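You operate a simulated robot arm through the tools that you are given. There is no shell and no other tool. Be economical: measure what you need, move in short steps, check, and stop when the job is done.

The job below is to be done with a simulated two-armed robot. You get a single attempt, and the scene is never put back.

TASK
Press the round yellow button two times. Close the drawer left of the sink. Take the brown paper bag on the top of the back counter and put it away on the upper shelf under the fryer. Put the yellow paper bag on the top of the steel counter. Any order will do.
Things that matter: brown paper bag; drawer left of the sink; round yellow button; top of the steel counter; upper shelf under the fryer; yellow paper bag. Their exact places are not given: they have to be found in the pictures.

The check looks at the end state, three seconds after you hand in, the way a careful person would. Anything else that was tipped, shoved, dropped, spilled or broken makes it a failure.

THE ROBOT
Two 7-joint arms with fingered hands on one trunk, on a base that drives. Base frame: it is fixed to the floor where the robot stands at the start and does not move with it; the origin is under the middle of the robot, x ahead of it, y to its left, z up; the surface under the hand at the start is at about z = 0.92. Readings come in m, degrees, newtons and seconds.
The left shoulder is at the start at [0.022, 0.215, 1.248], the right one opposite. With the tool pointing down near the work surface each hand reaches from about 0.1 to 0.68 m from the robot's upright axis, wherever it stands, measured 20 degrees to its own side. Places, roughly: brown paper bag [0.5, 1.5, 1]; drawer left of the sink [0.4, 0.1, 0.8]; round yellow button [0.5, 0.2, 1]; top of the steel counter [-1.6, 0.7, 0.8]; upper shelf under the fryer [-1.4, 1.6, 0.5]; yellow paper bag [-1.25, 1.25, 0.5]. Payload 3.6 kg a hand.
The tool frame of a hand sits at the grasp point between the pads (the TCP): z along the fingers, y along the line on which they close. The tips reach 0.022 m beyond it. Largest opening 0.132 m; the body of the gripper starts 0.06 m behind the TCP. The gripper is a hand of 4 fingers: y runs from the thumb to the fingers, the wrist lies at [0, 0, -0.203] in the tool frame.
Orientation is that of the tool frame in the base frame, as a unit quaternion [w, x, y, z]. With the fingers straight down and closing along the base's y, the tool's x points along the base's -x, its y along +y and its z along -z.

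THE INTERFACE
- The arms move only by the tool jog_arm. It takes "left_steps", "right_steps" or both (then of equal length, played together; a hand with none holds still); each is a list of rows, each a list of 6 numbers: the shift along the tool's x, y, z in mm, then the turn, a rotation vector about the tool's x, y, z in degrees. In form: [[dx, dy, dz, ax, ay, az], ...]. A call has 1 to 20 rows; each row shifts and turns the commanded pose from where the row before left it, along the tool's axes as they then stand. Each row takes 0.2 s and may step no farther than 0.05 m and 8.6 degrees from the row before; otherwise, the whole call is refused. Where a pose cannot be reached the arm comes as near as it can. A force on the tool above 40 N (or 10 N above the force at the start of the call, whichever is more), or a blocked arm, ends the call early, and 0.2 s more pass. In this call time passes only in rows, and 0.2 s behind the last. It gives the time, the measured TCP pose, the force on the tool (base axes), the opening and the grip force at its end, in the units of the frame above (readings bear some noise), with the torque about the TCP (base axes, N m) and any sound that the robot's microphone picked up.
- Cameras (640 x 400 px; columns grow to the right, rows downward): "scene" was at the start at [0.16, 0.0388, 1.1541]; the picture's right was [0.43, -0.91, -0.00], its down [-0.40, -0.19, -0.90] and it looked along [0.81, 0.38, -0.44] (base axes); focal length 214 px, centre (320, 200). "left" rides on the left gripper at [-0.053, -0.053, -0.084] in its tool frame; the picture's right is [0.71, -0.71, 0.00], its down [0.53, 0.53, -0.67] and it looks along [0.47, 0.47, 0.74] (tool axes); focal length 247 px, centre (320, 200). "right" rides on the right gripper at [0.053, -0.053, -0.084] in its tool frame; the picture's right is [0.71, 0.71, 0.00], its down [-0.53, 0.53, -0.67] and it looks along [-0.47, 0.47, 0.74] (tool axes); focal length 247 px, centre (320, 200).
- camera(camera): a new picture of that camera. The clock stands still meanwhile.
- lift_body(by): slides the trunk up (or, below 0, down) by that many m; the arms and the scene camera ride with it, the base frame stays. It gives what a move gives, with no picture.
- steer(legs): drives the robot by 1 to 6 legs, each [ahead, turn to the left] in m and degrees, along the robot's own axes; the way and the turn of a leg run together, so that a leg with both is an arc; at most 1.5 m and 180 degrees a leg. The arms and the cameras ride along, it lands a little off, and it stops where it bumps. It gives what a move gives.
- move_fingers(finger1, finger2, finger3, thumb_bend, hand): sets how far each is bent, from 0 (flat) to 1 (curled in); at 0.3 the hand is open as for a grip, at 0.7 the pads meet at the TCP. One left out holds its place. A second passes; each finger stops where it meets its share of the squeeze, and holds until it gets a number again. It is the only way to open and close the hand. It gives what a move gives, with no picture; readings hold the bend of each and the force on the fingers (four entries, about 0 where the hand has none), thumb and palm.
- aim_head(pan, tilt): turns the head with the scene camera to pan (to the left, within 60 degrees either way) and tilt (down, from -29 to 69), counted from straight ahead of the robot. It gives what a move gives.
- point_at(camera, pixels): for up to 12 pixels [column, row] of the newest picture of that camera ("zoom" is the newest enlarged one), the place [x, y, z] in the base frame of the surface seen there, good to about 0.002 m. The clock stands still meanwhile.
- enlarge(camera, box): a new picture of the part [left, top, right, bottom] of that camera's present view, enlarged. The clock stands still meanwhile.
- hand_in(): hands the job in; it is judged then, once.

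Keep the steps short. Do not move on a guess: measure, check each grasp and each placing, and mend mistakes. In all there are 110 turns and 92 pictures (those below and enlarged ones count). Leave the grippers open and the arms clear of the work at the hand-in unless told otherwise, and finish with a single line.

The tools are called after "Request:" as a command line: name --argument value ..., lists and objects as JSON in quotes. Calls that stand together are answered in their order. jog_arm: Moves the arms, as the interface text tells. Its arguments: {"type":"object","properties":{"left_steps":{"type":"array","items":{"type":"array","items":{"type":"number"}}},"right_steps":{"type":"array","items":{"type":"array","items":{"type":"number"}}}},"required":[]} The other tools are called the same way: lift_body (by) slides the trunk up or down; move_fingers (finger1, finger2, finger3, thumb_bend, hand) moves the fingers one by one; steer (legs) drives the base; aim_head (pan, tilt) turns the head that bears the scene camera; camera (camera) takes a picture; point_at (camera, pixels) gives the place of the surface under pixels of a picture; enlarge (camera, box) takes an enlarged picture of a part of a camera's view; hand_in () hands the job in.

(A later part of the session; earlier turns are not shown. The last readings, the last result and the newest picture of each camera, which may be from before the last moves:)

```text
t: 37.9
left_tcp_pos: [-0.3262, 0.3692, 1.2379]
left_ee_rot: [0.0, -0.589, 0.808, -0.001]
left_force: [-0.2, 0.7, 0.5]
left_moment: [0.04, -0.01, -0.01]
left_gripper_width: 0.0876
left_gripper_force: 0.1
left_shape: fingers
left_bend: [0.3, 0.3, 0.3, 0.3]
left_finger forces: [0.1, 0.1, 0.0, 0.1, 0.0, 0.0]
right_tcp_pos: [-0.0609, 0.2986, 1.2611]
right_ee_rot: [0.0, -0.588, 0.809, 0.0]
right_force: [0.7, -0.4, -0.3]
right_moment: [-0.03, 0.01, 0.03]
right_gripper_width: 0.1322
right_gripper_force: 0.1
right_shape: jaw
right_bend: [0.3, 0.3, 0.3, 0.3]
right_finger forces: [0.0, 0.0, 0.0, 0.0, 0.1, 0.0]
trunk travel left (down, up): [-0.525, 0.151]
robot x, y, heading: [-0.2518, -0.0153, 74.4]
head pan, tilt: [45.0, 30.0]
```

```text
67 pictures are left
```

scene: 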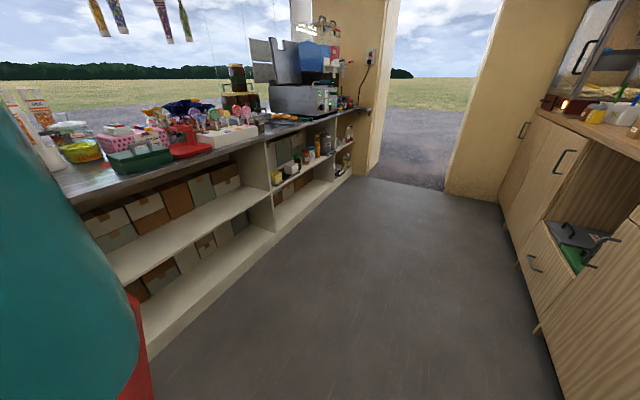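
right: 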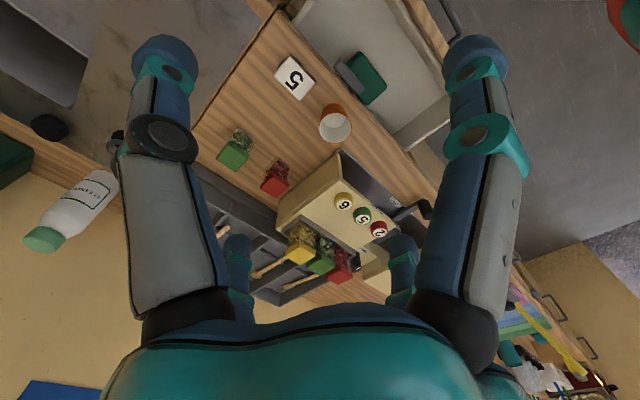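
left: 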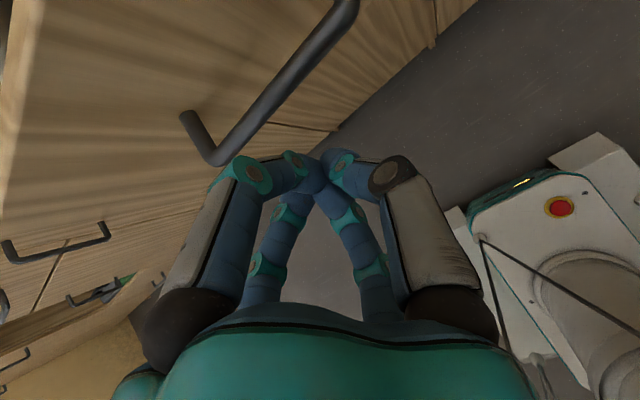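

The turn stopped at 74°, so something blocked it. I'm measuring the aisle, the steel counter's edge, and the floor at the shelves and cabinet.

Request:
point_at --camera "scene" --pixels '[[160, 345], [260, 245], [345, 180], [100, 185], [300, 125], [540, 330], [500, 190], [315, 165], [215, 215], [345, 130], [280, 205], [320, 98]]'

Request:
enlarge --camera "scene" --box '[220, 60, 380, 240]'

Request:
aim_head --pan 60 --tilt 65

Request:
camera --camera "scene"

```text
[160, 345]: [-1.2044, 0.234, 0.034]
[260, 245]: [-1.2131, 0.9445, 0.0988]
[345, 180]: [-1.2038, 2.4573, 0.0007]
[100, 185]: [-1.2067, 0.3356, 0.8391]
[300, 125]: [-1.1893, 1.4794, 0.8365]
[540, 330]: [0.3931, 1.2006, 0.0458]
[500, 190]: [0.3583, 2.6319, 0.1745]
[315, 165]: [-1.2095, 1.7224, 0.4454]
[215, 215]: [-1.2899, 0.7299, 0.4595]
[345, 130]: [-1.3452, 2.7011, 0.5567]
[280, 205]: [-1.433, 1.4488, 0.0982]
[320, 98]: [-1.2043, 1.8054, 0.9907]
```

```text
2.22 times, centred on (300, 150) of scene
```

zoom: 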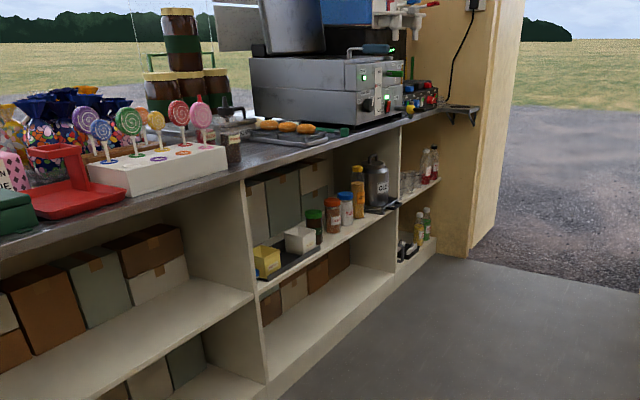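

```text
t: 39.0
left_tcp_pos: [-0.3275, 0.3692, 1.2385]
left_ee_rot: [0.0, -0.589, 0.808, -0.001]
left_force: [-0.8, -0.3, 0.5]
left_moment: [-0.02, -0.01, 0.01]
left_gripper_width: 0.0877
left_gripper_force: 0.1
left_shape: fingers
left_bend: [0.3, 0.3, 0.3, 0.3]
left_finger forces: [0.0, 0.1, 0.0, 0.1, 0.0, 0.0]
right_tcp_pos: [-0.0607, 0.2989, 1.2617]
right_ee_rot: [0.0, -0.587, 0.81, 0.0]
right_force: [-0.2, 0.3, 0.0]
right_moment: [0.03, 0.02, 0.0]
right_gripper_width: 0.1318
right_gripper_force: 0.1
right_shape: jaw
right_bend: [0.3, 0.3, 0.3, 0.3]
right_finger forces: [0.0, 0.0, 0.0, 0.0, 0.1, 0.0]
trunk travel left (down, up): [-0.525, 0.151]
robot x, y, heading: [-0.2495, -0.016, 74.3]
head pan, tilt: [60.0, 65.0]
```

```text
65 pictures are left
```

scene: 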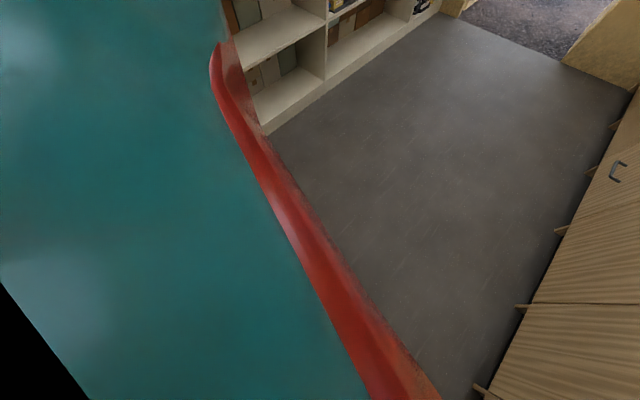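

The aisle spans from x=-1.20 (the steel counter, top at z≈0.84) to 0.36. The head's view shows clear floor ahead, so I'm driving a short arc forward and checking.

Request:
steer --legs '[[0.4, 16], [0.3, 10]]'

Request:
aim_head --pan -55 --tilt 30

Request:
camera --camera "scene"

```text
t: 43.1
left_tcp_pos: [-0.4629, 0.9932, 1.238]
left_ee_rot: [0.001, 0.757, -0.654, 0.001]
left_force: [-0.7, 0.7, 0.1]
left_moment: [0.01, -0.03, 0.0]
left_gripper_width: 0.0877
left_gripper_force: 0.1
left_shape: fingers
left_bend: [0.3, 0.3, 0.3, 0.3]
left_finger forces: [0.0, 0.0, 0.1, 0.0, 0.1, 0.0]
right_tcp_pos: [-0.1925, 1.0468, 1.2623]
right_ee_rot: [0.001, 0.755, -0.655, 0.001]
right_force: [-0.7, 0.8, -0.1]
right_moment: [-0.03, -0.03, 0.0]
right_gripper_width: 0.1321
right_gripper_force: 0.1
right_shape: jaw
right_bend: [0.3, 0.3, 0.3, 0.3]
right_finger forces: [0.1, 0.1, 0.0, 0.1, 0.0, 0.0]
trunk travel left (down, up): [-0.525, 0.151]
robot x, y, heading: [-0.2193, 0.6812, 100.4]
head pan, tilt: [60.0, 65.0]
```

```text
t: 45.0
left_tcp_pos: [-0.461, 0.9928, 1.2379]
left_ee_rot: [0.0, 0.756, -0.654, 0.001]
left_force: [-0.9, 1.3, -0.2]
left_moment: [0.01, -0.01, 0.0]
left_gripper_width: 0.0881
left_gripper_force: 0.1
left_shape: fingers
left_bend: [0.3, 0.3, 0.3, 0.3]
left_finger forces: [0.0, 0.1, 0.1, 0.1, 0.0, 0.0]
right_tcp_pos: [-0.1923, 1.046, 1.2625]
right_ee_rot: [0.001, 0.755, -0.656, 0.0]
right_force: [0.9, 0.6, 0.4]
right_moment: [-0.03, -0.01, 0.02]
right_gripper_width: 0.1319
right_gripper_force: 0.1
right_shape: jaw
right_bend: [0.3, 0.3, 0.3, 0.3]
right_finger forces: [0.0, 0.0, 0.0, 0.0, 0.1, 0.0]
trunk travel left (down, up): [-0.525, 0.151]
robot x, y, heading: [-0.2201, 0.679, 100.3]
head pan, tilt: [-55.0, 30.0]
```

```text
64 pictures are left
```

scene: 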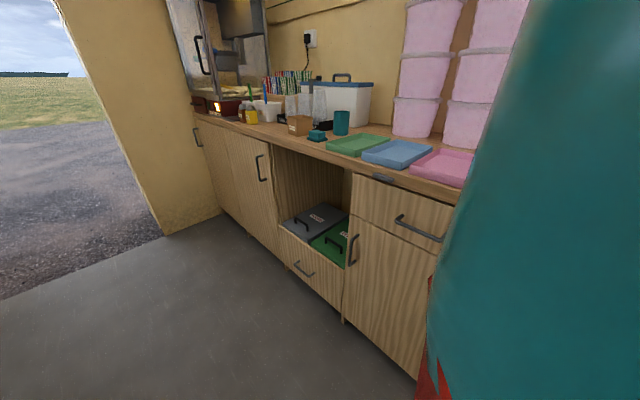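

The drive was free. I see a small brown item at about (300,124) on the back counter, so I'm enlarging it.

Request:
enlarge --camera "scene" --box '[190, 60, 400, 190]'

Request:
point_at --camera "scene" --pixels '[[300, 126], [291, 118], [310, 118], [300, 117], [252, 117], [340, 125], [318, 134], [270, 112], [317, 105]]'

```text
3.05 times, centred on (295, 125) of scene
```

zoom: 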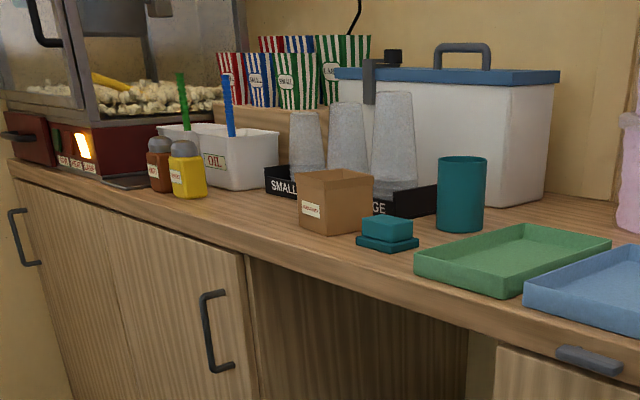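

```text
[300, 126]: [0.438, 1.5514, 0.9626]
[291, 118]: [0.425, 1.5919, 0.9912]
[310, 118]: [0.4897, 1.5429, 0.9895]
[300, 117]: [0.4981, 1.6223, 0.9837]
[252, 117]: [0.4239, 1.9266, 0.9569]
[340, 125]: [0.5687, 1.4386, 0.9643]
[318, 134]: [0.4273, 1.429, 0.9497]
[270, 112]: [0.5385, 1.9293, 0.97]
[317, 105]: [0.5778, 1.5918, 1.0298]
```

The brown open bag is at about (0.455, 1.565), z 0.92–0.99. I'm driving ahead 0.75 m, then turning right to face the back counter.

Request:
steer --legs '[[0.75, 0], [0, -100]]'

Request:
aim_head --pan 10 --tilt 35

Request:
camera --camera "scene"

```text
t: 52.4
left_tcp_pos: [-0.0693, 1.6996, 1.2391]
left_ee_rot: [-0.001, -0.138, 0.99, 0.004]
left_force: [0.7, -0.5, -0.7]
left_moment: [0.05, 0.04, 0.02]
left_gripper_width: 0.0879
left_gripper_force: 0.0
left_shape: fingers
left_bend: [0.3, 0.3, 0.3, 0.3]
left_finger forces: [0.1, 0.0, 0.0, 0.1, 0.1, 0.0]
right_tcp_pos: [0.0201, 1.4391, 1.2619]
right_ee_rot: [-0.001, -0.137, 0.991, 0.002]
right_force: [1.1, -2.1, 1.1]
right_moment: [0.12, 0.04, -0.01]
right_gripper_width: 0.1321
right_gripper_force: 0.1
right_shape: jaw
right_bend: [0.3, 0.3, 0.3, 0.3]
right_finger forces: [0.0, 0.0, 0.1, 0.0, 0.1, 0.0]
trunk travel left (down, up): [-0.525, 0.151]
robot x, y, heading: [-0.3723, 1.4829, 15.5]
head pan, tilt: [-55.0, 30.0]
stopped in leg 2: the robot was blocked; the commanded pose is now the measured one
```

```text
t: 53.8
left_tcp_pos: [-0.0716, 1.7039, 1.2397]
left_ee_rot: [-0.001, -0.139, 0.99, 0.001]
left_force: [0.0, -0.7, 0.2]
left_moment: [0.01, 0.0, 0.03]
left_gripper_width: 0.0881
left_gripper_force: 0.1
left_shape: fingers
left_bend: [0.3, 0.3, 0.3, 0.3]
left_finger forces: [0.0, 0.0, 0.0, 0.1, 0.1, 0.1]
right_tcp_pos: [0.0165, 1.4459, 1.2636]
right_ee_rot: [0.0, -0.137, 0.991, -0.001]
right_force: [-0.3, 0.0, 0.4]
right_moment: [0.01, 0.0, 0.0]
right_gripper_width: 0.1321
right_gripper_force: 0.1
right_shape: jaw
right_bend: [0.3, 0.3, 0.3, 0.3]
right_finger forces: [0.0, 0.0, 0.0, 0.0, 0.0, 0.0]
trunk travel left (down, up): [-0.525, 0.151]
robot x, y, heading: [-0.3697, 1.4845, 15.7]
head pan, tilt: [10.0, 35.0]
```

```text
62 pictures are left
```

scene: 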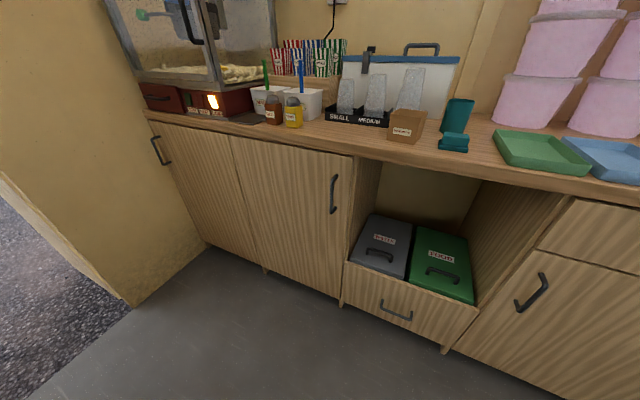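

The turn stopped at 15.7°. The way ahead to the counter is free, so I'm driving 0.3 m ahead while straightening out.

Request:
steer --legs '[[0.15, 0], [0.17, -15]]'

Request:
aim_head --pan -5 --tilt 38

Request:
camera --camera "scene"

```text
t: 56.2
left_tcp_pos: [0.2915, 1.6854, 1.239]
left_ee_rot: [-0.002, -0.011, 1.0, 0.001]
left_force: [0.9, 0.2, -0.5]
left_moment: [0.02, 0.06, 0.02]
left_gripper_width: 0.088
left_gripper_force: 0.1
left_shape: fingers
left_bend: [0.3, 0.3, 0.3, 0.3]
left_finger forces: [0.0, 0.0, 0.1, 0.0, 0.0, 0.1]
right_tcp_pos: [0.3096, 1.412, 1.2623]
right_ee_rot: [-0.001, -0.01, 1.0, 0.0]
right_force: [0.7, 0.0, 0.6]
right_moment: [0.04, 0.04, -0.01]
right_gripper_width: 0.1319
right_gripper_force: 0.1
right_shape: jaw
right_bend: [0.3, 0.3, 0.3, 0.3]
right_finger forces: [0.1, 0.0, 0.0, 0.0, 0.0, 0.0]
trunk travel left (down, up): [-0.525, 0.151]
robot x, y, heading: [-0.057, 1.5566, 1.3]
head pan, tilt: [10.0, 35.0]
```

```text
t: 57.0
left_tcp_pos: [0.2891, 1.6875, 1.2406]
left_ee_rot: [-0.001, -0.011, 1.0, 0.0]
left_force: [0.2, -0.3, 0.4]
left_moment: [-0.01, 0.02, 0.0]
left_gripper_width: 0.088
left_gripper_force: 0.0
left_shape: fingers
left_bend: [0.3, 0.3, 0.3, 0.3]
left_finger forces: [0.0, 0.0, 0.1, 0.0, 0.1, 0.1]
right_tcp_pos: [0.3084, 1.4141, 1.2644]
right_ee_rot: [0.0, -0.01, 1.0, 0.001]
right_force: [0.1, 0.7, -0.1]
right_moment: [-0.01, -0.05, -0.01]
right_gripper_width: 0.1318
right_gripper_force: 0.1
right_shape: jaw
right_bend: [0.3, 0.3, 0.3, 0.3]
right_finger forces: [0.1, 0.0, 0.1, 0.1, 0.0, 0.0]
trunk travel left (down, up): [-0.525, 0.151]
robot x, y, heading: [-0.0559, 1.5586, 0.8]
head pan, tilt: [-5.0, 38.0]
```

```text
61 pictures are left
```

scene: 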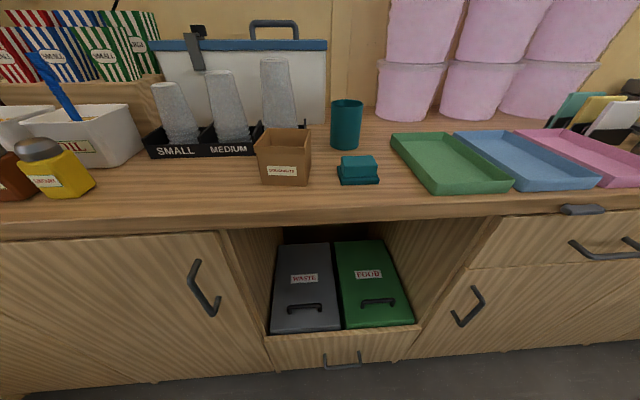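

The brown bag is at (283,155). I'm enlarging and measuring it.

Request:
enlarge --camera "scene" --box '[220, 100, 400, 212]'

Request:
point_at --camera "scene" --pixels '[[282, 160], [260, 152], [306, 154], [257, 145], [310, 148], [268, 129], [310, 131], [282, 184], [285, 140], [275, 112], [358, 165], [235, 130]]'

```text
3.56 times, centred on (310, 156) of scene
```

zoom: 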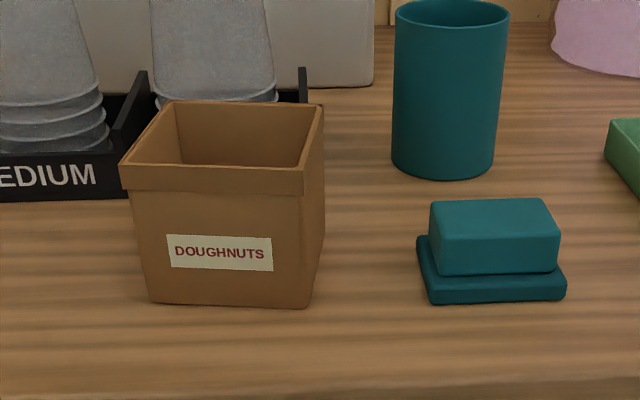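

```text
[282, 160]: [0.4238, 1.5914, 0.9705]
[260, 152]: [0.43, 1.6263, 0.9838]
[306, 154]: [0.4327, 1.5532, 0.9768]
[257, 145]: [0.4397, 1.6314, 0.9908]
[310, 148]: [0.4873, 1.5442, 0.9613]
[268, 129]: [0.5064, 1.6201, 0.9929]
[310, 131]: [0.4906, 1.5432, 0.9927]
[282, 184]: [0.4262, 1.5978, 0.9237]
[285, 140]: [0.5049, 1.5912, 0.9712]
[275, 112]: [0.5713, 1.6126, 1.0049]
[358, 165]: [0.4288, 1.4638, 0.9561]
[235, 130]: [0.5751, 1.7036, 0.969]
```

The bag spans x 0.424–0.508, y 1.547–1.628, z 0.92–0.993. I plan to grasp it with the right hand tilted 40° from the front, so that it can later go in under the counter. I'm moving the left hand outward and the right hand to the pre-grasp.

Request:
jog_arm --left_steps '[[30, 40, 0, 0, 0, 0], [30, 40, 0, 0, 0, 0], [30, 40, 0, 0, 0, 0], [0, 0, 0, 0, 0, 0], [0, 0, 0, 0, 0, 0], [0, 0, 0, 0, 0, 0], [0, 0, 0, 0, 0, 0], [0, 0, 0, 0, 0, 0], [0, 0, 0, 0, 0, 0], [0, 0, 0, 0, 0, 0], [0, 0, 0, 0, 0, 0], [0, 0, 0, 0, 0, 0], [0, 0, 0, 0, 0, 0]]' --right_steps '[[0, 0, 0, 0, 0, 0], [0, 0, 0, 0, 0, 0], [-15, 35, 0, 0, 0, 0], [-15, 35, 0, 0, 0, 0], [-15, 35, 0, 0, 0, 0], [-15, 35, 0, 0, 0, 0], [0, 35, 30, 0, 0, 0], [0, 0, 40, 0, -8, 0], [0, 0, 0, 0, -8, 0], [0, 0, 0, 0, -8, 0], [0, 0, 0, 0, -8, 0], [0, 0, 0, 0, -8, 0], [-60, 0, 0, 0, 0, 0]]'

```text
refused: row 13 steps farther than a row can; nothing moved
```

Request:
jog_arm --left_steps '[[30, 35, 0, 0, 0, 0], [30, 35, 0, 0, 0, 0], [30, 35, 0, 0, 0, 0], [0, 35, 0, 0, 0, 0], [0, 0, 0, 0, 0, 0], [0, 0, 0, 0, 0, 0], [0, 0, 0, 0, 0, 0], [0, 0, 0, 0, 0, 0], [0, 0, 0, 0, 0, 0], [0, 0, 0, 0, 0, 0], [0, 0, 0, 0, 0, 0], [0, 0, 0, 0, 0, 0], [0, 0, 0, 0, 0, 0], [0, 0, 0, 0, 0, 0]]' --right_steps '[[0, 0, 0, 0, 0, 0], [0, 0, 0, 0, 0, 0], [0, 0, 0, 0, -8, 0], [0, 0, 0, 0, -8, 0], [0, 0, 0, 0, -8, 0], [0, 0, 0, 0, -8, 0], [0, 0, 0, 0, -8, 0], [0, 35, 0, 0, 0, 0], [0, 35, 0, 0, 0, 0], [0, 35, 0, 0, 0, 0], [0, 35, 0, 0, 0, 0], [0, 34, 0, 0, 0, 0], [25, 0, 42, 0, 0, 0], [25, 0, 42, 0, 0, 0]]'

Request:
camera --camera "scene"

Request:
camera --camera "right"

```text
t: 60.0
left_tcp_pos: [0.1942, 1.826, 1.2416]
left_ee_rot: [-0.002, -0.012, 1.0, 0.0]
left_force: [0.2, 1.1, 0.1]
left_moment: [0.02, -0.01, 0.01]
left_gripper_width: 0.0879
left_gripper_force: 0.1
left_shape: fingers
left_bend: [0.3, 0.3, 0.3, 0.3]
left_finger forces: [0.0, 0.0, 0.0, 0.0, 0.0, 0.0]
right_tcp_pos: [0.3215, 1.5875, 1.1683]
right_ee_rot: [0.342, -0.009, 0.94, 0.004]
right_force: [0.2, 0.7, -0.3]
right_moment: [-0.02, 0.02, 0.02]
right_gripper_width: 0.1319
right_gripper_force: 0.1
right_shape: jaw
right_bend: [0.3, 0.3, 0.3, 0.3]
right_finger forces: [0.0, 0.0, 0.1, 0.0, 0.0, 0.1]
trunk travel left (down, up): [-0.525, 0.151]
robot x, y, heading: [-0.0553, 1.5595, 0.8]
head pan, tilt: [-5.0, 38.0]
```

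```text
59 pictures are left
```

scene: 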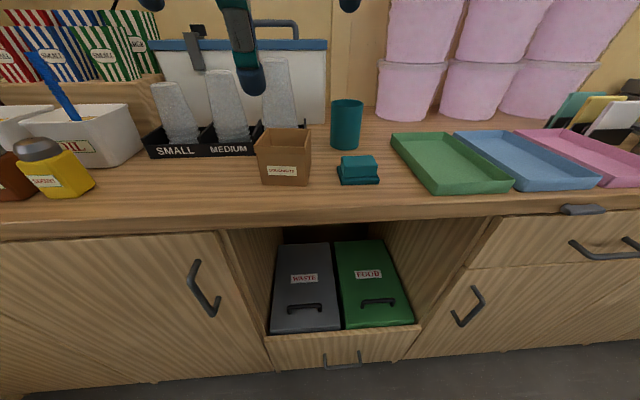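

```text
58 pictures are left
```

right: 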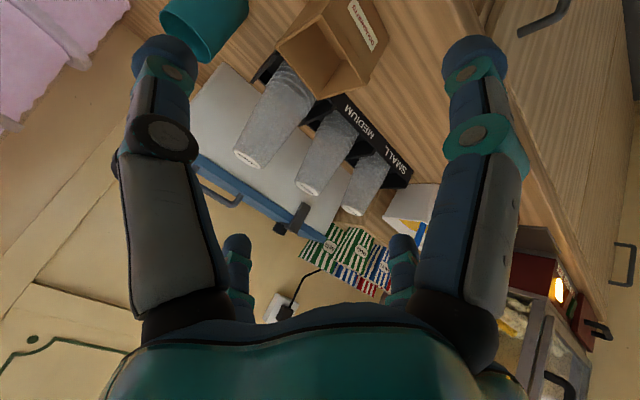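

I'm checking the clearance to the black cup tray just behind the bag.

Request:
point_at --camera "scene" --pixels '[[250, 150], [245, 154], [228, 147], [254, 141], [250, 130], [342, 145], [345, 110], [283, 95], [375, 180], [340, 165]]'

Request:
point_at --camera "right" --pixels '[[345, 55], [370, 5], [335, 90], [280, 55], [380, 60], [472, 55], [165, 55]]'

```text
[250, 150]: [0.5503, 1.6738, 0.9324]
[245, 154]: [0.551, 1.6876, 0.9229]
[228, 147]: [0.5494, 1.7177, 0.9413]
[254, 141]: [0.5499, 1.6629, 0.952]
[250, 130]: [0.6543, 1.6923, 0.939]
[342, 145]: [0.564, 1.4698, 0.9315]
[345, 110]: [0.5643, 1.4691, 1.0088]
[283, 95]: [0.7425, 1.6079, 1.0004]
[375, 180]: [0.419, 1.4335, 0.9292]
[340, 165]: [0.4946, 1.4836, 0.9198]
```

```text
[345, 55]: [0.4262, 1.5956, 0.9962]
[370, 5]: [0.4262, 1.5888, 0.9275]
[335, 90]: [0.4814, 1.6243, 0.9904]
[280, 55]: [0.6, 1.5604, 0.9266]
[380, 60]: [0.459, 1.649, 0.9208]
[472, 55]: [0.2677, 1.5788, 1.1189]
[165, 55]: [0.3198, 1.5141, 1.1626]
```

The tray front is at x=0.55, so it's clear. I'm approaching along the tool axis, leaving the last 30 mm.

Request:
jog_arm --right_steps '[[12, 0, 40, 0, 0, 0], [12, 0, 40, 0, 0, 0], [0, 0, 45, 0, 0, 0], [0, 0, 45, 0, 0, 0], [0, 0, 45, 0, 0, 0], [0, 0, 0, 0, 0, 0]]'

Request:
camera --camera "right"

Request:
camera --camera "scene"

```text
t: 61.4
left_tcp_pos: [0.1939, 1.8256, 1.2424]
left_ee_rot: [-0.001, -0.011, 1.0, 0.001]
left_force: [0.3, 1.0, -0.4]
left_moment: [-0.02, -0.02, 0.0]
left_gripper_width: 0.0879
left_gripper_force: 0.0
left_shape: fingers
left_bend: [0.3, 0.3, 0.3, 0.3]
left_finger forces: [0.0, 0.1, 0.1, 0.1, 0.1, 0.0]
right_tcp_pos: [0.4419, 1.5907, 0.9882]
right_ee_rot: [0.342, -0.01, 0.94, 0.003]
right_force: [0.2, -0.2, -0.2]
right_moment: [0.01, -0.02, -0.02]
right_gripper_width: 0.1322
right_gripper_force: 0.1
right_shape: jaw
right_bend: [0.3, 0.3, 0.3, 0.3]
right_finger forces: [0.0, 0.1, 0.0, 0.1, 0.0, 0.0]
trunk travel left (down, up): [-0.525, 0.151]
robot x, y, heading: [-0.0584, 1.5574, 0.8]
head pan, tilt: [-5.0, 38.0]
```

```text
57 pictures are left
```

right: 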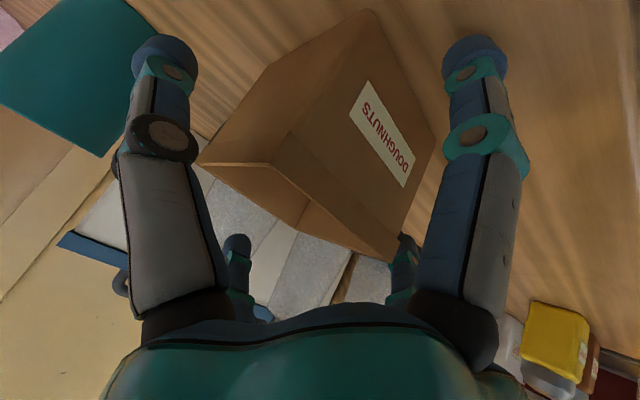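

```text
56 pictures are left
```

scene: 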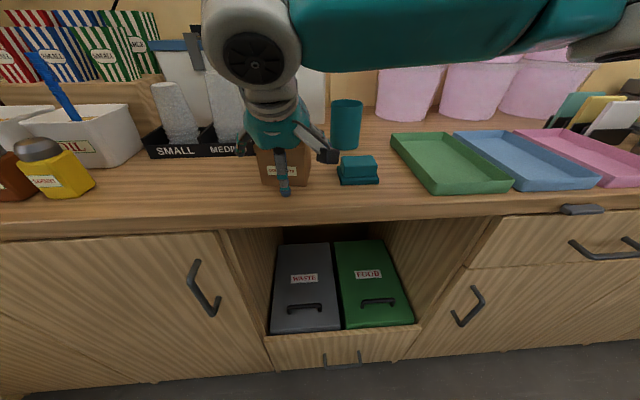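

The scene shows a finger in front of the bag at (284,185), so the four fingers stand in a cross (±x and ±y). At 40° tilt the lower front finger would hit the counter. I'm backing off and reducing the tilt to 20°, so all four fingers go around the bag.

Request:
jog_arm --right_steps '[[0, 0, -35, 0, 0, 0], [0, 0, -35, 0, 0, 0], [0, 0, -30, 0, 0, 0], [0, 0, 0, 0, 8, 0], [0, 0, 0, 0, 8, 0], [0, 0, 0, 0, 4, 0], [-25, -1, 0, 0, 0, 0], [-25.5, -1, 0, 0, 0, 0], [0, 0, 40, 0, 0, 0], [0, 0, 30, 0, 0, 0], [0, 0, 0, 0, 0, 0]]'

Request:
camera --camera "right"

Request:
enlarge --camera "scene" --box '[200, 90, 380, 202]'

```text
t: 63.8
left_tcp_pos: [0.1945, 1.825, 1.2415]
left_ee_rot: [-0.001, -0.011, 1.0, 0.0]
left_force: [-0.5, -0.1, -0.2]
left_moment: [0.03, -0.03, -0.01]
left_gripper_width: 0.088
left_gripper_force: 0.2
left_shape: fingers
left_bend: [0.3, 0.3, 0.3, 0.3]
left_finger forces: [0.0, 0.0, 0.0, 0.0, 0.1, 0.0]
right_tcp_pos: [0.447, 1.5882, 1.0139]
right_ee_rot: [0.174, -0.009, 0.985, 0.001]
right_force: [-0.1, 0.5, -0.1]
right_moment: [0.03, 0.02, 0.01]
right_gripper_width: 0.1322
right_gripper_force: 0.0
right_shape: jaw
right_bend: [0.3, 0.3, 0.3, 0.3]
right_finger forces: [0.0, 0.0, 0.1, 0.0, 0.0, 0.0]
trunk travel left (down, up): [-0.525, 0.151]
robot x, y, heading: [-0.0578, 1.5585, 1.2]
head pan, tilt: [-5.0, 38.0]
```

```text
55 pictures are left
```

right: 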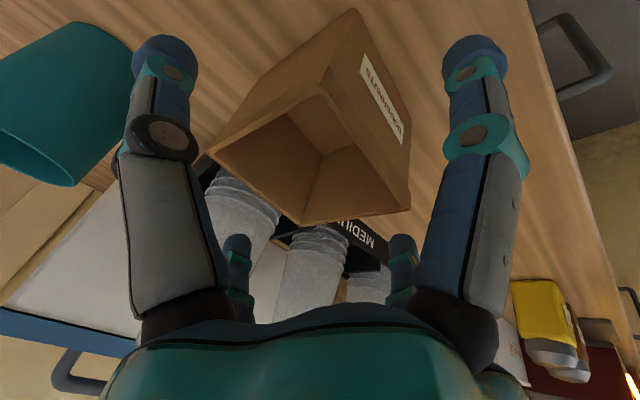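

```text
3.56 times, centred on (290, 146) of scene
```

zoom: 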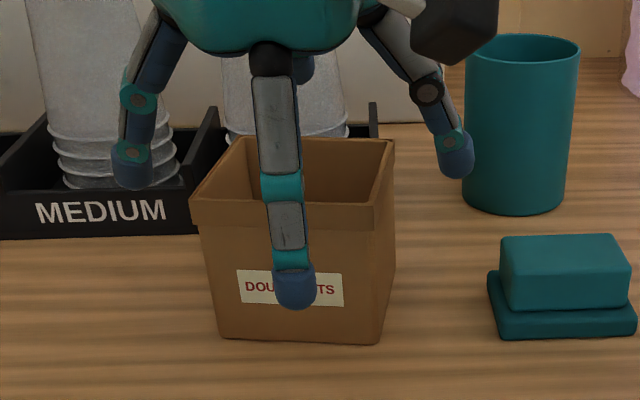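

The straddle is clean. I'm descending the last 50 mm.

Request:
jog_arm --right_steps '[[0, 0, 20, 0, 0, 0], [0, 0, 20, 0, 0, 0], [0, 0, 9, 0, 0, 0], [0, 0, 0, 0, 0, 0]]'

Request:
move_fingers --hand "right" --finger2 0.7 --thumb_bend 0.7

Request:
camera --camera "right"

Request:
enlarge --camera "scene" --box '[200, 90, 380, 202]'

```text
t: 64.8
left_tcp_pos: [0.1941, 1.8244, 1.2407]
left_ee_rot: [-0.001, -0.012, 1.0, 0.0]
left_force: [-0.2, 0.1, 0.2]
left_moment: [-0.03, 0.02, 0.0]
left_gripper_width: 0.0881
left_gripper_force: 0.0
left_shape: fingers
left_bend: [0.3, 0.3, 0.3, 0.3]
left_finger forces: [0.0, 0.1, 0.0, 0.0, 0.1, 0.0]
right_tcp_pos: [0.4657, 1.5889, 0.9684]
right_ee_rot: [0.172, -0.01, 0.985, 0.002]
right_force: [0.7, -0.2, -1.3]
right_moment: [0.01, 0.01, -0.02]
right_gripper_width: 0.1319
right_gripper_force: 0.0
right_shape: jaw
right_bend: [0.3, 0.3, 0.3, 0.3]
right_finger forces: [0.0, 0.0, 0.0, 0.0, 0.0, 0.0]
trunk travel left (down, up): [-0.525, 0.151]
robot x, y, heading: [-0.0554, 1.5566, 1.6]
head pan, tilt: [-5.0, 38.0]
```

```text
t: 65.8
left_tcp_pos: [0.194, 1.8241, 1.2419]
left_ee_rot: [-0.001, -0.012, 1.0, 0.0]
left_force: [-0.8, -0.8, 1.3]
left_moment: [0.02, -0.03, -0.02]
left_gripper_width: 0.088
left_gripper_force: 0.1
left_shape: fingers
left_bend: [0.3, 0.3, 0.3, 0.3]
left_finger forces: [0.0, 0.0, 0.1, 0.0, 0.0, 0.0]
right_tcp_pos: [0.4642, 1.5896, 0.9688]
right_ee_rot: [0.174, -0.01, 0.985, 0.002]
right_force: [0.0, -1.1, 3.0]
right_moment: [-0.22, -0.04, -0.01]
right_gripper_width: 0.0699
right_gripper_force: 10.1
right_shape: fingers
right_bend: [0.3, 0.42, 0.3, 0.5]
right_finger forces: [0.0, 10.4, 0.0, 0.0, 10.2, 0.0]
trunk travel left (down, up): [-0.525, 0.151]
robot x, y, heading: [-0.0567, 1.5584, 1.1]
head pan, tilt: [-5.0, 38.0]
```

```text
53 pictures are left
```

right: 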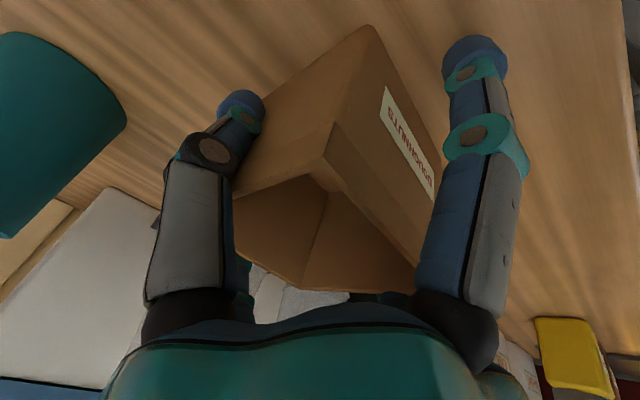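

```text
3.56 times, centred on (290, 146) of scene
```

zoom: 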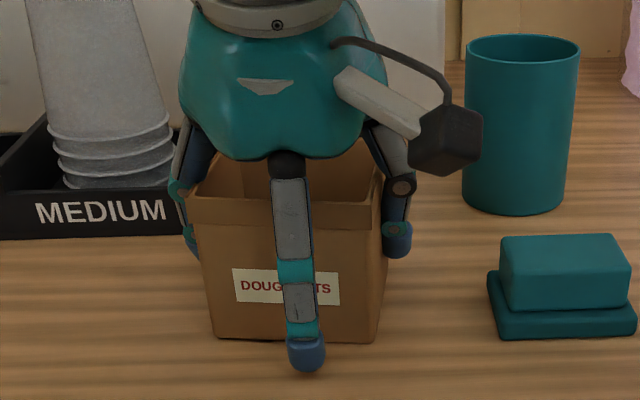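

The pinch reads 10 N on both sides below the rim. I'm lifting 30 mm straight up to test.

Request:
jog_arm --right_steps '[[-3.4, 0, -9.4, 0, 0, 0], [-3.4, 0, -9.4, 0, 0, 0], [-6.8, 0, -18.8, 0, 0, 0], [0, 0, 0, 0, 0, 0]]'

Request:
enlarge --camera "scene" --box '[200, 90, 380, 202]'

```text
t: 66.8
left_tcp_pos: [0.1933, 1.8254, 1.242]
left_ee_rot: [-0.002, -0.011, 1.0, 0.001]
left_force: [0.2, -0.1, -1.1]
left_moment: [-0.02, 0.01, -0.03]
left_gripper_width: 0.0879
left_gripper_force: 0.0
left_shape: fingers
left_bend: [0.3, 0.3, 0.3, 0.3]
left_finger forces: [0.1, 0.0, 0.1, 0.0, 0.0, 0.0]
right_tcp_pos: [0.464, 1.5882, 1.0084]
right_ee_rot: [0.173, -0.01, 0.985, 0.002]
right_force: [-0.3, -0.6, -0.2]
right_moment: [0.07, 0.04, -0.03]
right_gripper_width: 0.0694
right_gripper_force: 10.1
right_shape: fingers
right_bend: [0.3, 0.41, 0.3, 0.5]
right_finger forces: [0.0, 10.4, 0.0, 0.0, 9.7, 0.1]
trunk travel left (down, up): [-0.525, 0.151]
robot x, y, heading: [-0.061, 1.5555, 1.2]
head pan, tilt: [-5.0, 38.0]
```

```text
3.56 times, centred on (290, 146) of scene
```

zoom: 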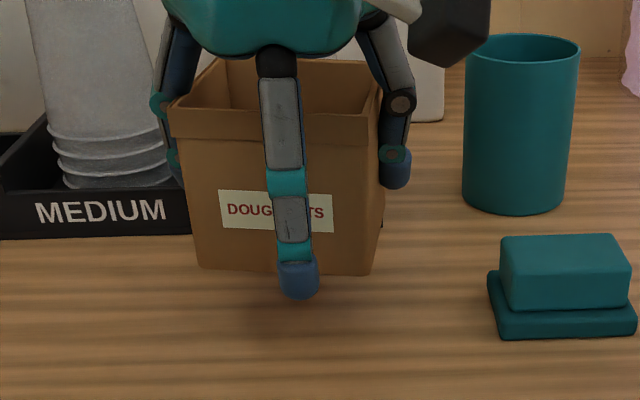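

The bag is held upright. I'm raising it, pulling it in, then backing away from the counter.

Request:
jog_arm --right_steps '[[-13.7, 0, -37.6, 0, 0, 0], [-13.7, 0, -37.6, 0, 0, 0], [-13.7, 0, -37.6, 0, 0, 0], [-13.7, 0, -37.6, 0, 0, 0], [-6.8, 0, -18.8, 0, 0, 0], [37.6, 0, -13.7, 0, 0, 0], [37.6, 0, -13.7, 0, 0, 0], [37.6, 0, -13.7, 0, 0, 0], [0, -35, 0, 0, 0, 0], [0, -35, 0, 0, 0, 0], [0, -35, 0, 0, 0, 0]]'

Request:
steer --legs '[[-0.38, 0]]'

Request:
camera --camera "scene"

```text
t: 69.2
left_tcp_pos: [0.1939, 1.8232, 1.2418]
left_ee_rot: [-0.002, -0.012, 1.0, 0.001]
left_force: [-1.2, -0.6, 0.1]
left_moment: [0.02, -0.02, 0.02]
left_gripper_width: 0.088
left_gripper_force: 0.1
left_shape: fingers
left_bend: [0.3, 0.3, 0.3, 0.3]
left_finger forces: [0.0, 0.0, 0.0, 0.0, 0.1, 0.1]
right_tcp_pos: [0.3467, 1.4782, 1.1883]
right_ee_rot: [0.172, -0.01, 0.985, 0.003]
right_force: [0.2, -0.1, -0.8]
right_moment: [-0.01, -0.03, 0.01]
right_gripper_width: 0.0697
right_gripper_force: 9.8
right_shape: fingers
right_bend: [0.3, 0.41, 0.3, 0.51]
right_finger forces: [0.0, 10.3, 0.1, 0.0, 9.4, 0.0]
trunk travel left (down, up): [-0.525, 0.151]
robot x, y, heading: [-0.0532, 1.5541, 1.1]
head pan, tilt: [-5.0, 38.0]
```

```text
t: 71.7
left_tcp_pos: [-0.1967, 1.819, 1.243]
left_ee_rot: [-0.001, -0.014, 1.0, -0.001]
left_force: [0.0, 0.2, 0.0]
left_moment: [0.01, -0.05, 0.03]
left_gripper_width: 0.0877
left_gripper_force: 0.0
left_shape: fingers
left_bend: [0.3, 0.3, 0.3, 0.3]
left_finger forces: [0.0, 0.0, 0.1, 0.0, 0.0, 0.0]
right_tcp_pos: [-0.0416, 1.4749, 1.1893]
right_ee_rot: [0.173, -0.013, 0.985, 0.003]
right_force: [0.3, 0.3, -0.9]
right_moment: [0.0, 0.0, -0.05]
right_gripper_width: 0.0697
right_gripper_force: 9.7
right_shape: fingers
right_bend: [0.3, 0.41, 0.3, 0.51]
right_finger forces: [0.1, 10.3, 0.0, 0.0, 9.4, 0.0]
trunk travel left (down, up): [-0.525, 0.151]
robot x, y, heading: [-0.4452, 1.5493, 1.4]
head pan, tilt: [-5.0, 38.0]
```

```text
50 pictures are left
```

scene: 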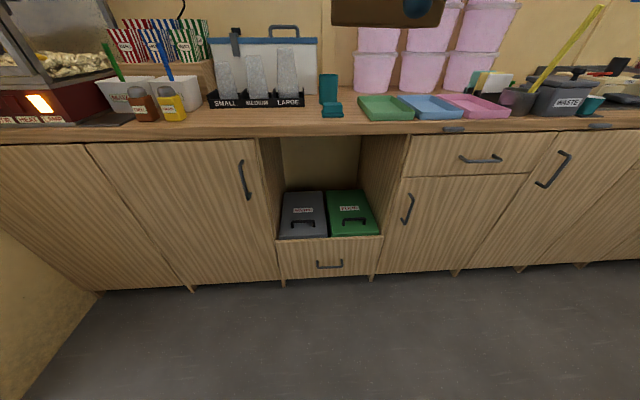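

I'm backed off at x=-0.445. Now I'm turning left in parts, first 60°.

Request:
steer --legs '[[0, 60]]'

Request:
aim_head --pan 60 --tilt 30

Request:
camera --camera "scene"

```text
t: 74.0
left_tcp_pos: [-0.4441, 1.916, 1.2435]
left_ee_rot: [0.0, -0.376, 0.927, -0.001]
left_force: [-0.7, -0.3, -0.9]
left_moment: [-0.01, -0.05, -0.01]
left_gripper_width: 0.0879
left_gripper_force: 0.0
left_shape: fingers
left_bend: [0.3, 0.3, 0.3, 0.3]
left_finger forces: [0.0, 0.1, 0.2, 0.1, 0.1, 0.0]
right_tcp_pos: [-0.0971, 1.7675, 1.1903]
right_ee_rot: [0.162, -0.368, 0.914, 0.063]
right_force: [-0.5, 0.0, 0.0]
right_moment: [-0.02, -0.03, 0.02]
right_gripper_width: 0.0696
right_gripper_force: 9.7
right_shape: fingers
right_bend: [0.3, 0.41, 0.3, 0.51]
right_finger forces: [0.0, 10.2, 0.1, 0.0, 9.4, 0.1]
trunk travel left (down, up): [-0.525, 0.151]
robot x, y, heading: [-0.4227, 1.5252, 45.1]
head pan, tilt: [-5.0, 38.0]
stopped in leg 1: the robot was blocked; the commanded pose is now the measured one
```

```text
t: 75.3
left_tcp_pos: [-0.4422, 1.9149, 1.2434]
left_ee_rot: [-0.001, -0.376, 0.926, 0.0]
left_force: [-0.2, -0.3, 0.1]
left_moment: [-0.01, 0.0, 0.01]
left_gripper_width: 0.0878
left_gripper_force: 0.0
left_shape: fingers
left_bend: [0.3, 0.3, 0.3, 0.3]
left_finger forces: [0.0, 0.1, 0.0, 0.0, 0.0, 0.0]
right_tcp_pos: [-0.0951, 1.765, 1.1907]
right_ee_rot: [0.161, -0.367, 0.914, 0.064]
right_force: [-0.2, 0.2, 0.1]
right_moment: [0.01, 0.01, 0.02]
right_gripper_width: 0.0692
right_gripper_force: 9.9
right_shape: fingers
right_bend: [0.3, 0.41, 0.3, 0.51]
right_finger forces: [0.0, 10.2, 0.1, 0.0, 9.5, 0.1]
trunk travel left (down, up): [-0.525, 0.151]
robot x, y, heading: [-0.4234, 1.5256, 45.0]
head pan, tilt: [60.0, 30.0]
```

```text
49 pictures are left
```

scene: 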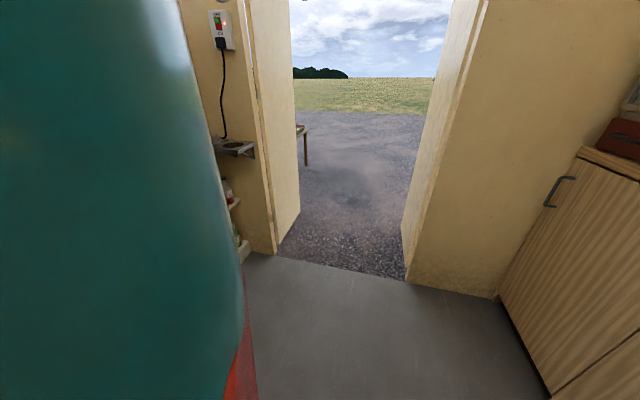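

Each pure turn stopped about 15° short (90→74, 100→85, 60→44), whatever the place. That suggests tracking lag rather than real contact. I'm trying a sequence of smaller turns.

Request:
steer --legs '[[0, 15], [0, 15], [0, 15]]'

```text
t: 78.3
left_tcp_pos: [-0.6949, 1.809, 1.2428]
left_ee_rot: [0.0, -0.679, 0.734, -0.001]
left_force: [-0.2, 0.9, 0.3]
left_moment: [0.02, -0.03, -0.05]
left_gripper_width: 0.0877
left_gripper_force: 0.1
left_shape: fingers
left_bend: [0.3, 0.3, 0.3, 0.3]
left_finger forces: [0.0, 0.1, 0.0, 0.0, 0.0, 0.0]
right_tcp_pos: [-0.337, 1.9274, 1.191]
right_ee_rot: [0.128, -0.666, 0.725, 0.115]
right_force: [-0.7, 0.2, -0.8]
right_moment: [-0.01, -0.02, -0.02]
right_gripper_width: 0.0691
right_gripper_force: 10.0
right_shape: fingers
right_bend: [0.3, 0.41, 0.3, 0.51]
right_finger forces: [0.0, 10.1, 0.1, 0.1, 9.3, 0.1]
trunk travel left (down, up): [-0.525, 0.151]
robot x, y, heading: [-0.3976, 1.5249, 87.0]
head pan, tilt: [60.0, 30.0]
stopped in leg 3: the robot was blocked; the commanded pose is now the measured one
```

It turned to 87°, so nothing is really there. I'm looking west at the shelves now.

Request:
aim_head --pan 55 --tilt 30

Request:
camera --camera "scene"

```text
t: 79.0
left_tcp_pos: [-0.6925, 1.8096, 1.2446]
left_ee_rot: [-0.001, -0.679, 0.734, -0.001]
left_force: [-0.4, -0.1, 0.0]
left_moment: [-0.03, -0.01, -0.01]
left_gripper_width: 0.0876
left_gripper_force: 0.2
left_shape: fingers
left_bend: [0.3, 0.3, 0.3, 0.3]
left_finger forces: [0.0, 0.1, 0.0, 0.0, 0.0, 0.0]
right_tcp_pos: [-0.3343, 1.9272, 1.1907]
right_ee_rot: [0.128, -0.667, 0.725, 0.116]
right_force: [0.3, -0.1, -0.1]
right_moment: [-0.01, 0.02, 0.0]
right_gripper_width: 0.0695
right_gripper_force: 9.7
right_shape: fingers
right_bend: [0.3, 0.41, 0.3, 0.51]
right_finger forces: [0.0, 10.0, 0.0, 0.1, 9.5, 0.0]
trunk travel left (down, up): [-0.525, 0.151]
robot x, y, heading: [-0.3917, 1.5203, 87.0]
head pan, tilt: [55.0, 30.0]
```

```text
48 pictures are left
```

scene: 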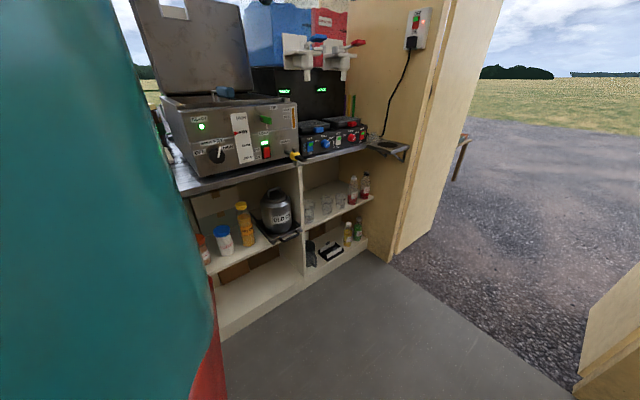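

I'm turning on toward the shelves in small legs.

Request:
steer --legs '[[0, 15], [0, 15], [0, 15], [0, 15], [0, 15], [0, 15]]'

Request:
aim_head --pan 0 --tilt 35

Request:
camera --camera "scene"

```text
t: 82.0
left_tcp_pos: [-0.8042, 1.5311, 1.2447]
left_ee_rot: [0.0, 0.898, -0.44, 0.001]
left_force: [-0.5, -0.8, -1.1]
left_moment: [0.04, -0.01, 0.03]
left_gripper_width: 0.0877
left_gripper_force: 0.0
left_shape: fingers
left_bend: [0.3, 0.3, 0.3, 0.3]
left_finger forces: [0.0, 0.1, 0.0, 0.1, 0.1, 0.0]
right_tcp_pos: [-0.6187, 1.8577, 1.192]
right_ee_rot: [-0.079, 0.882, -0.438, -0.154]
right_force: [0.4, -1.1, -0.4]
right_moment: [0.03, -0.05, -0.04]
right_gripper_width: 0.0695
right_gripper_force: 9.3
right_shape: fingers
right_bend: [0.3, 0.41, 0.3, 0.51]
right_finger forces: [0.0, 9.8, 0.1, 0.1, 9.3, 0.0]
trunk travel left (down, up): [-0.525, 0.151]
robot x, y, heading: [-0.3667, 1.5405, 129.8]
head pan, tilt: [55.0, 30.0]
stopped in leg 3: the robot was blocked; the commanded pose is now the measured one
```

```text
t: 83.2
left_tcp_pos: [-0.8039, 1.5329, 1.2444]
left_ee_rot: [0.001, 0.898, -0.44, 0.001]
left_force: [0.7, -0.4, -0.3]
left_moment: [0.01, -0.01, -0.01]
left_gripper_width: 0.0878
left_gripper_force: 0.1
left_shape: fingers
left_bend: [0.3, 0.3, 0.3, 0.3]
left_finger forces: [0.0, 0.0, 0.0, 0.0, 0.0, 0.1]
right_tcp_pos: [-0.6175, 1.8608, 1.1923]
right_ee_rot: [-0.078, 0.883, -0.436, -0.155]
right_force: [0.0, -1.4, -1.1]
right_moment: [0.01, 0.01, 0.0]
right_gripper_width: 0.0691
right_gripper_force: 9.9
right_shape: fingers
right_bend: [0.3, 0.41, 0.3, 0.51]
right_finger forces: [0.1, 9.8, 0.1, 0.0, 9.3, 0.1]
trunk travel left (down, up): [-0.525, 0.151]
robot x, y, heading: [-0.3669, 1.5404, 130.0]
head pan, tilt: [0.0, 35.0]
```

```text
47 pictures are left
```

scene: 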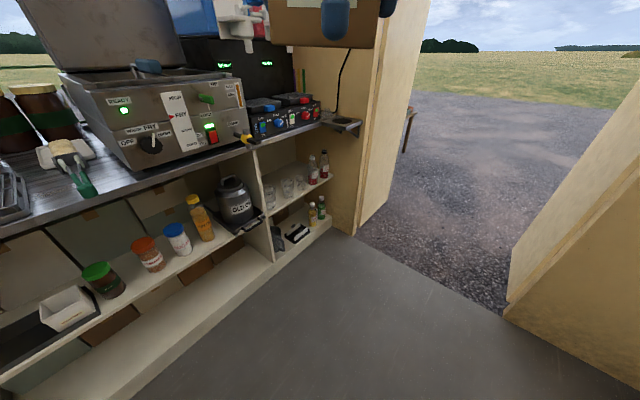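

The fryer is on the counter with its upper shelf below it, holding jars and an oil can. I'm turning the remaining 50° with slight forward motion.

Request:
steer --legs '[[0.05, 15], [0.05, 15], [0.05, 15]]'

Request:
camera --camera "scene"

```text
t: 86.6
left_tcp_pos: [-0.8143, 1.3022, 1.2457]
left_ee_rot: [-0.002, 0.997, -0.081, 0.0]
left_force: [0.3, -0.2, -0.7]
left_moment: [0.03, -0.01, 0.04]
left_gripper_width: 0.0877
left_gripper_force: 0.0
left_shape: fingers
left_bend: [0.3, 0.3, 0.3, 0.3]
left_finger forces: [0.0, 0.1, 0.0, 0.0, 0.1, 0.1]
right_tcp_pos: [-0.9037, 1.6708, 1.1921]
right_ee_rot: [-0.016, 0.981, -0.082, -0.173]
right_force: [-0.1, -0.4, 0.2]
right_moment: [0.02, 0.04, 0.01]
right_gripper_width: 0.0694
right_gripper_force: 8.8
right_shape: fingers
right_bend: [0.3, 0.41, 0.3, 0.51]
right_finger forces: [0.0, 9.5, 0.1, 0.0, 9.1, 0.1]
trunk travel left (down, up): [-0.525, 0.151]
robot x, y, heading: [-0.4991, 1.6348, 174.5]
head pan, tilt: [0.0, 35.0]
stopped in leg 3: the robot was blocked; the commanded pose is now the measured one
```

```text
46 pictures are left
```

scene: 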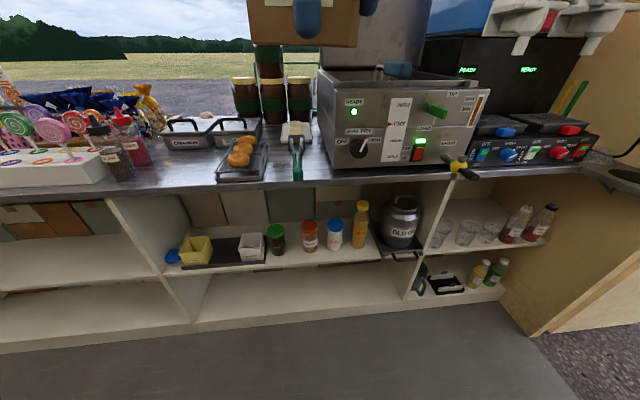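

I'm enlarging the shelf region and measuring points.

Request:
enlarge --camera "scene" --box '[110, 170, 430, 330]'

Request:
point_at --camera "scene" --pixels '[[195, 252], [180, 243], [211, 243], [196, 262], [250, 250], [277, 240], [308, 237], [334, 235], [360, 225], [225, 258], [400, 220], [290, 260]]'

```text
2.00 times, centred on (270, 250) of scene
```

zoom: 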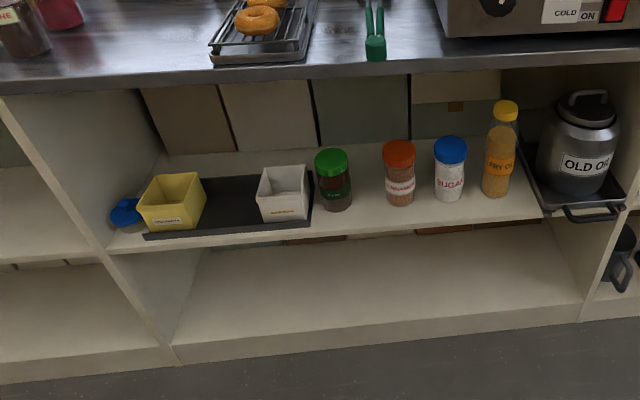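

```text
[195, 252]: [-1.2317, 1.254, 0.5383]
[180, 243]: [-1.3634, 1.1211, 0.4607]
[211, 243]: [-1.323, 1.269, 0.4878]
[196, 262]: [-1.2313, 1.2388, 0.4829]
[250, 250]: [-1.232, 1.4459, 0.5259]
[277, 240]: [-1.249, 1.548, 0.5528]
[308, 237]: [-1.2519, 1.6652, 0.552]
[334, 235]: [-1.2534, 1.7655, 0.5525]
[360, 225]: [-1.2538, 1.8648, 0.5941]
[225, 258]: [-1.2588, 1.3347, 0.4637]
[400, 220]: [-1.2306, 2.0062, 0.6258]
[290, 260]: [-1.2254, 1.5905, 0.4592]
```

The yellow bag stands on a thin black mat at the shelf's left end, with a blue object left of it and a white carton right of it. I'm measuring its corners and the neighbours.

Request:
point_at --camera "zoom" --pixels '[[142, 209], [195, 206], [160, 178], [200, 174], [170, 226], [125, 213], [138, 212], [262, 200], [130, 160], [240, 185], [178, 110], [60, 85]]'

Request:
enlarge --camera "scene" --box '[150, 215, 300, 285]'

```text
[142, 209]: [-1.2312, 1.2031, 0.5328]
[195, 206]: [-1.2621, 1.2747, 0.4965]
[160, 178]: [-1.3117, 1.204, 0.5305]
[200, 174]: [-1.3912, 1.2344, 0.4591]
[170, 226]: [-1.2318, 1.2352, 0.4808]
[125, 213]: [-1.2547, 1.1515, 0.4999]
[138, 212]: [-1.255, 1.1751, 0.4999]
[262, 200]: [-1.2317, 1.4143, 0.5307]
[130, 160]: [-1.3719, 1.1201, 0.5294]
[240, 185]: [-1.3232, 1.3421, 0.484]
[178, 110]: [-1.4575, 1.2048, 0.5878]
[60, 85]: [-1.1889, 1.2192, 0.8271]
```

```text
4.27 times, centred on (225, 250) of scene
```

zoom: 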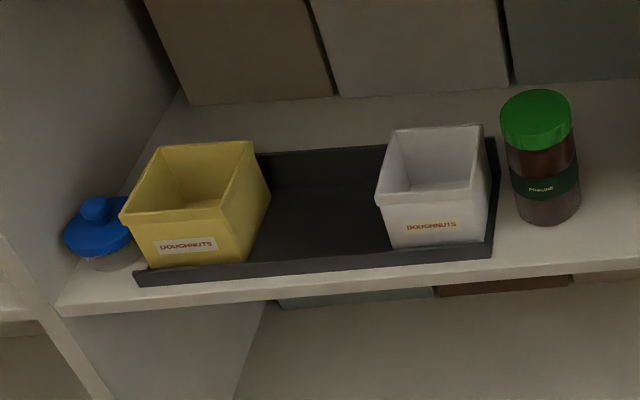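

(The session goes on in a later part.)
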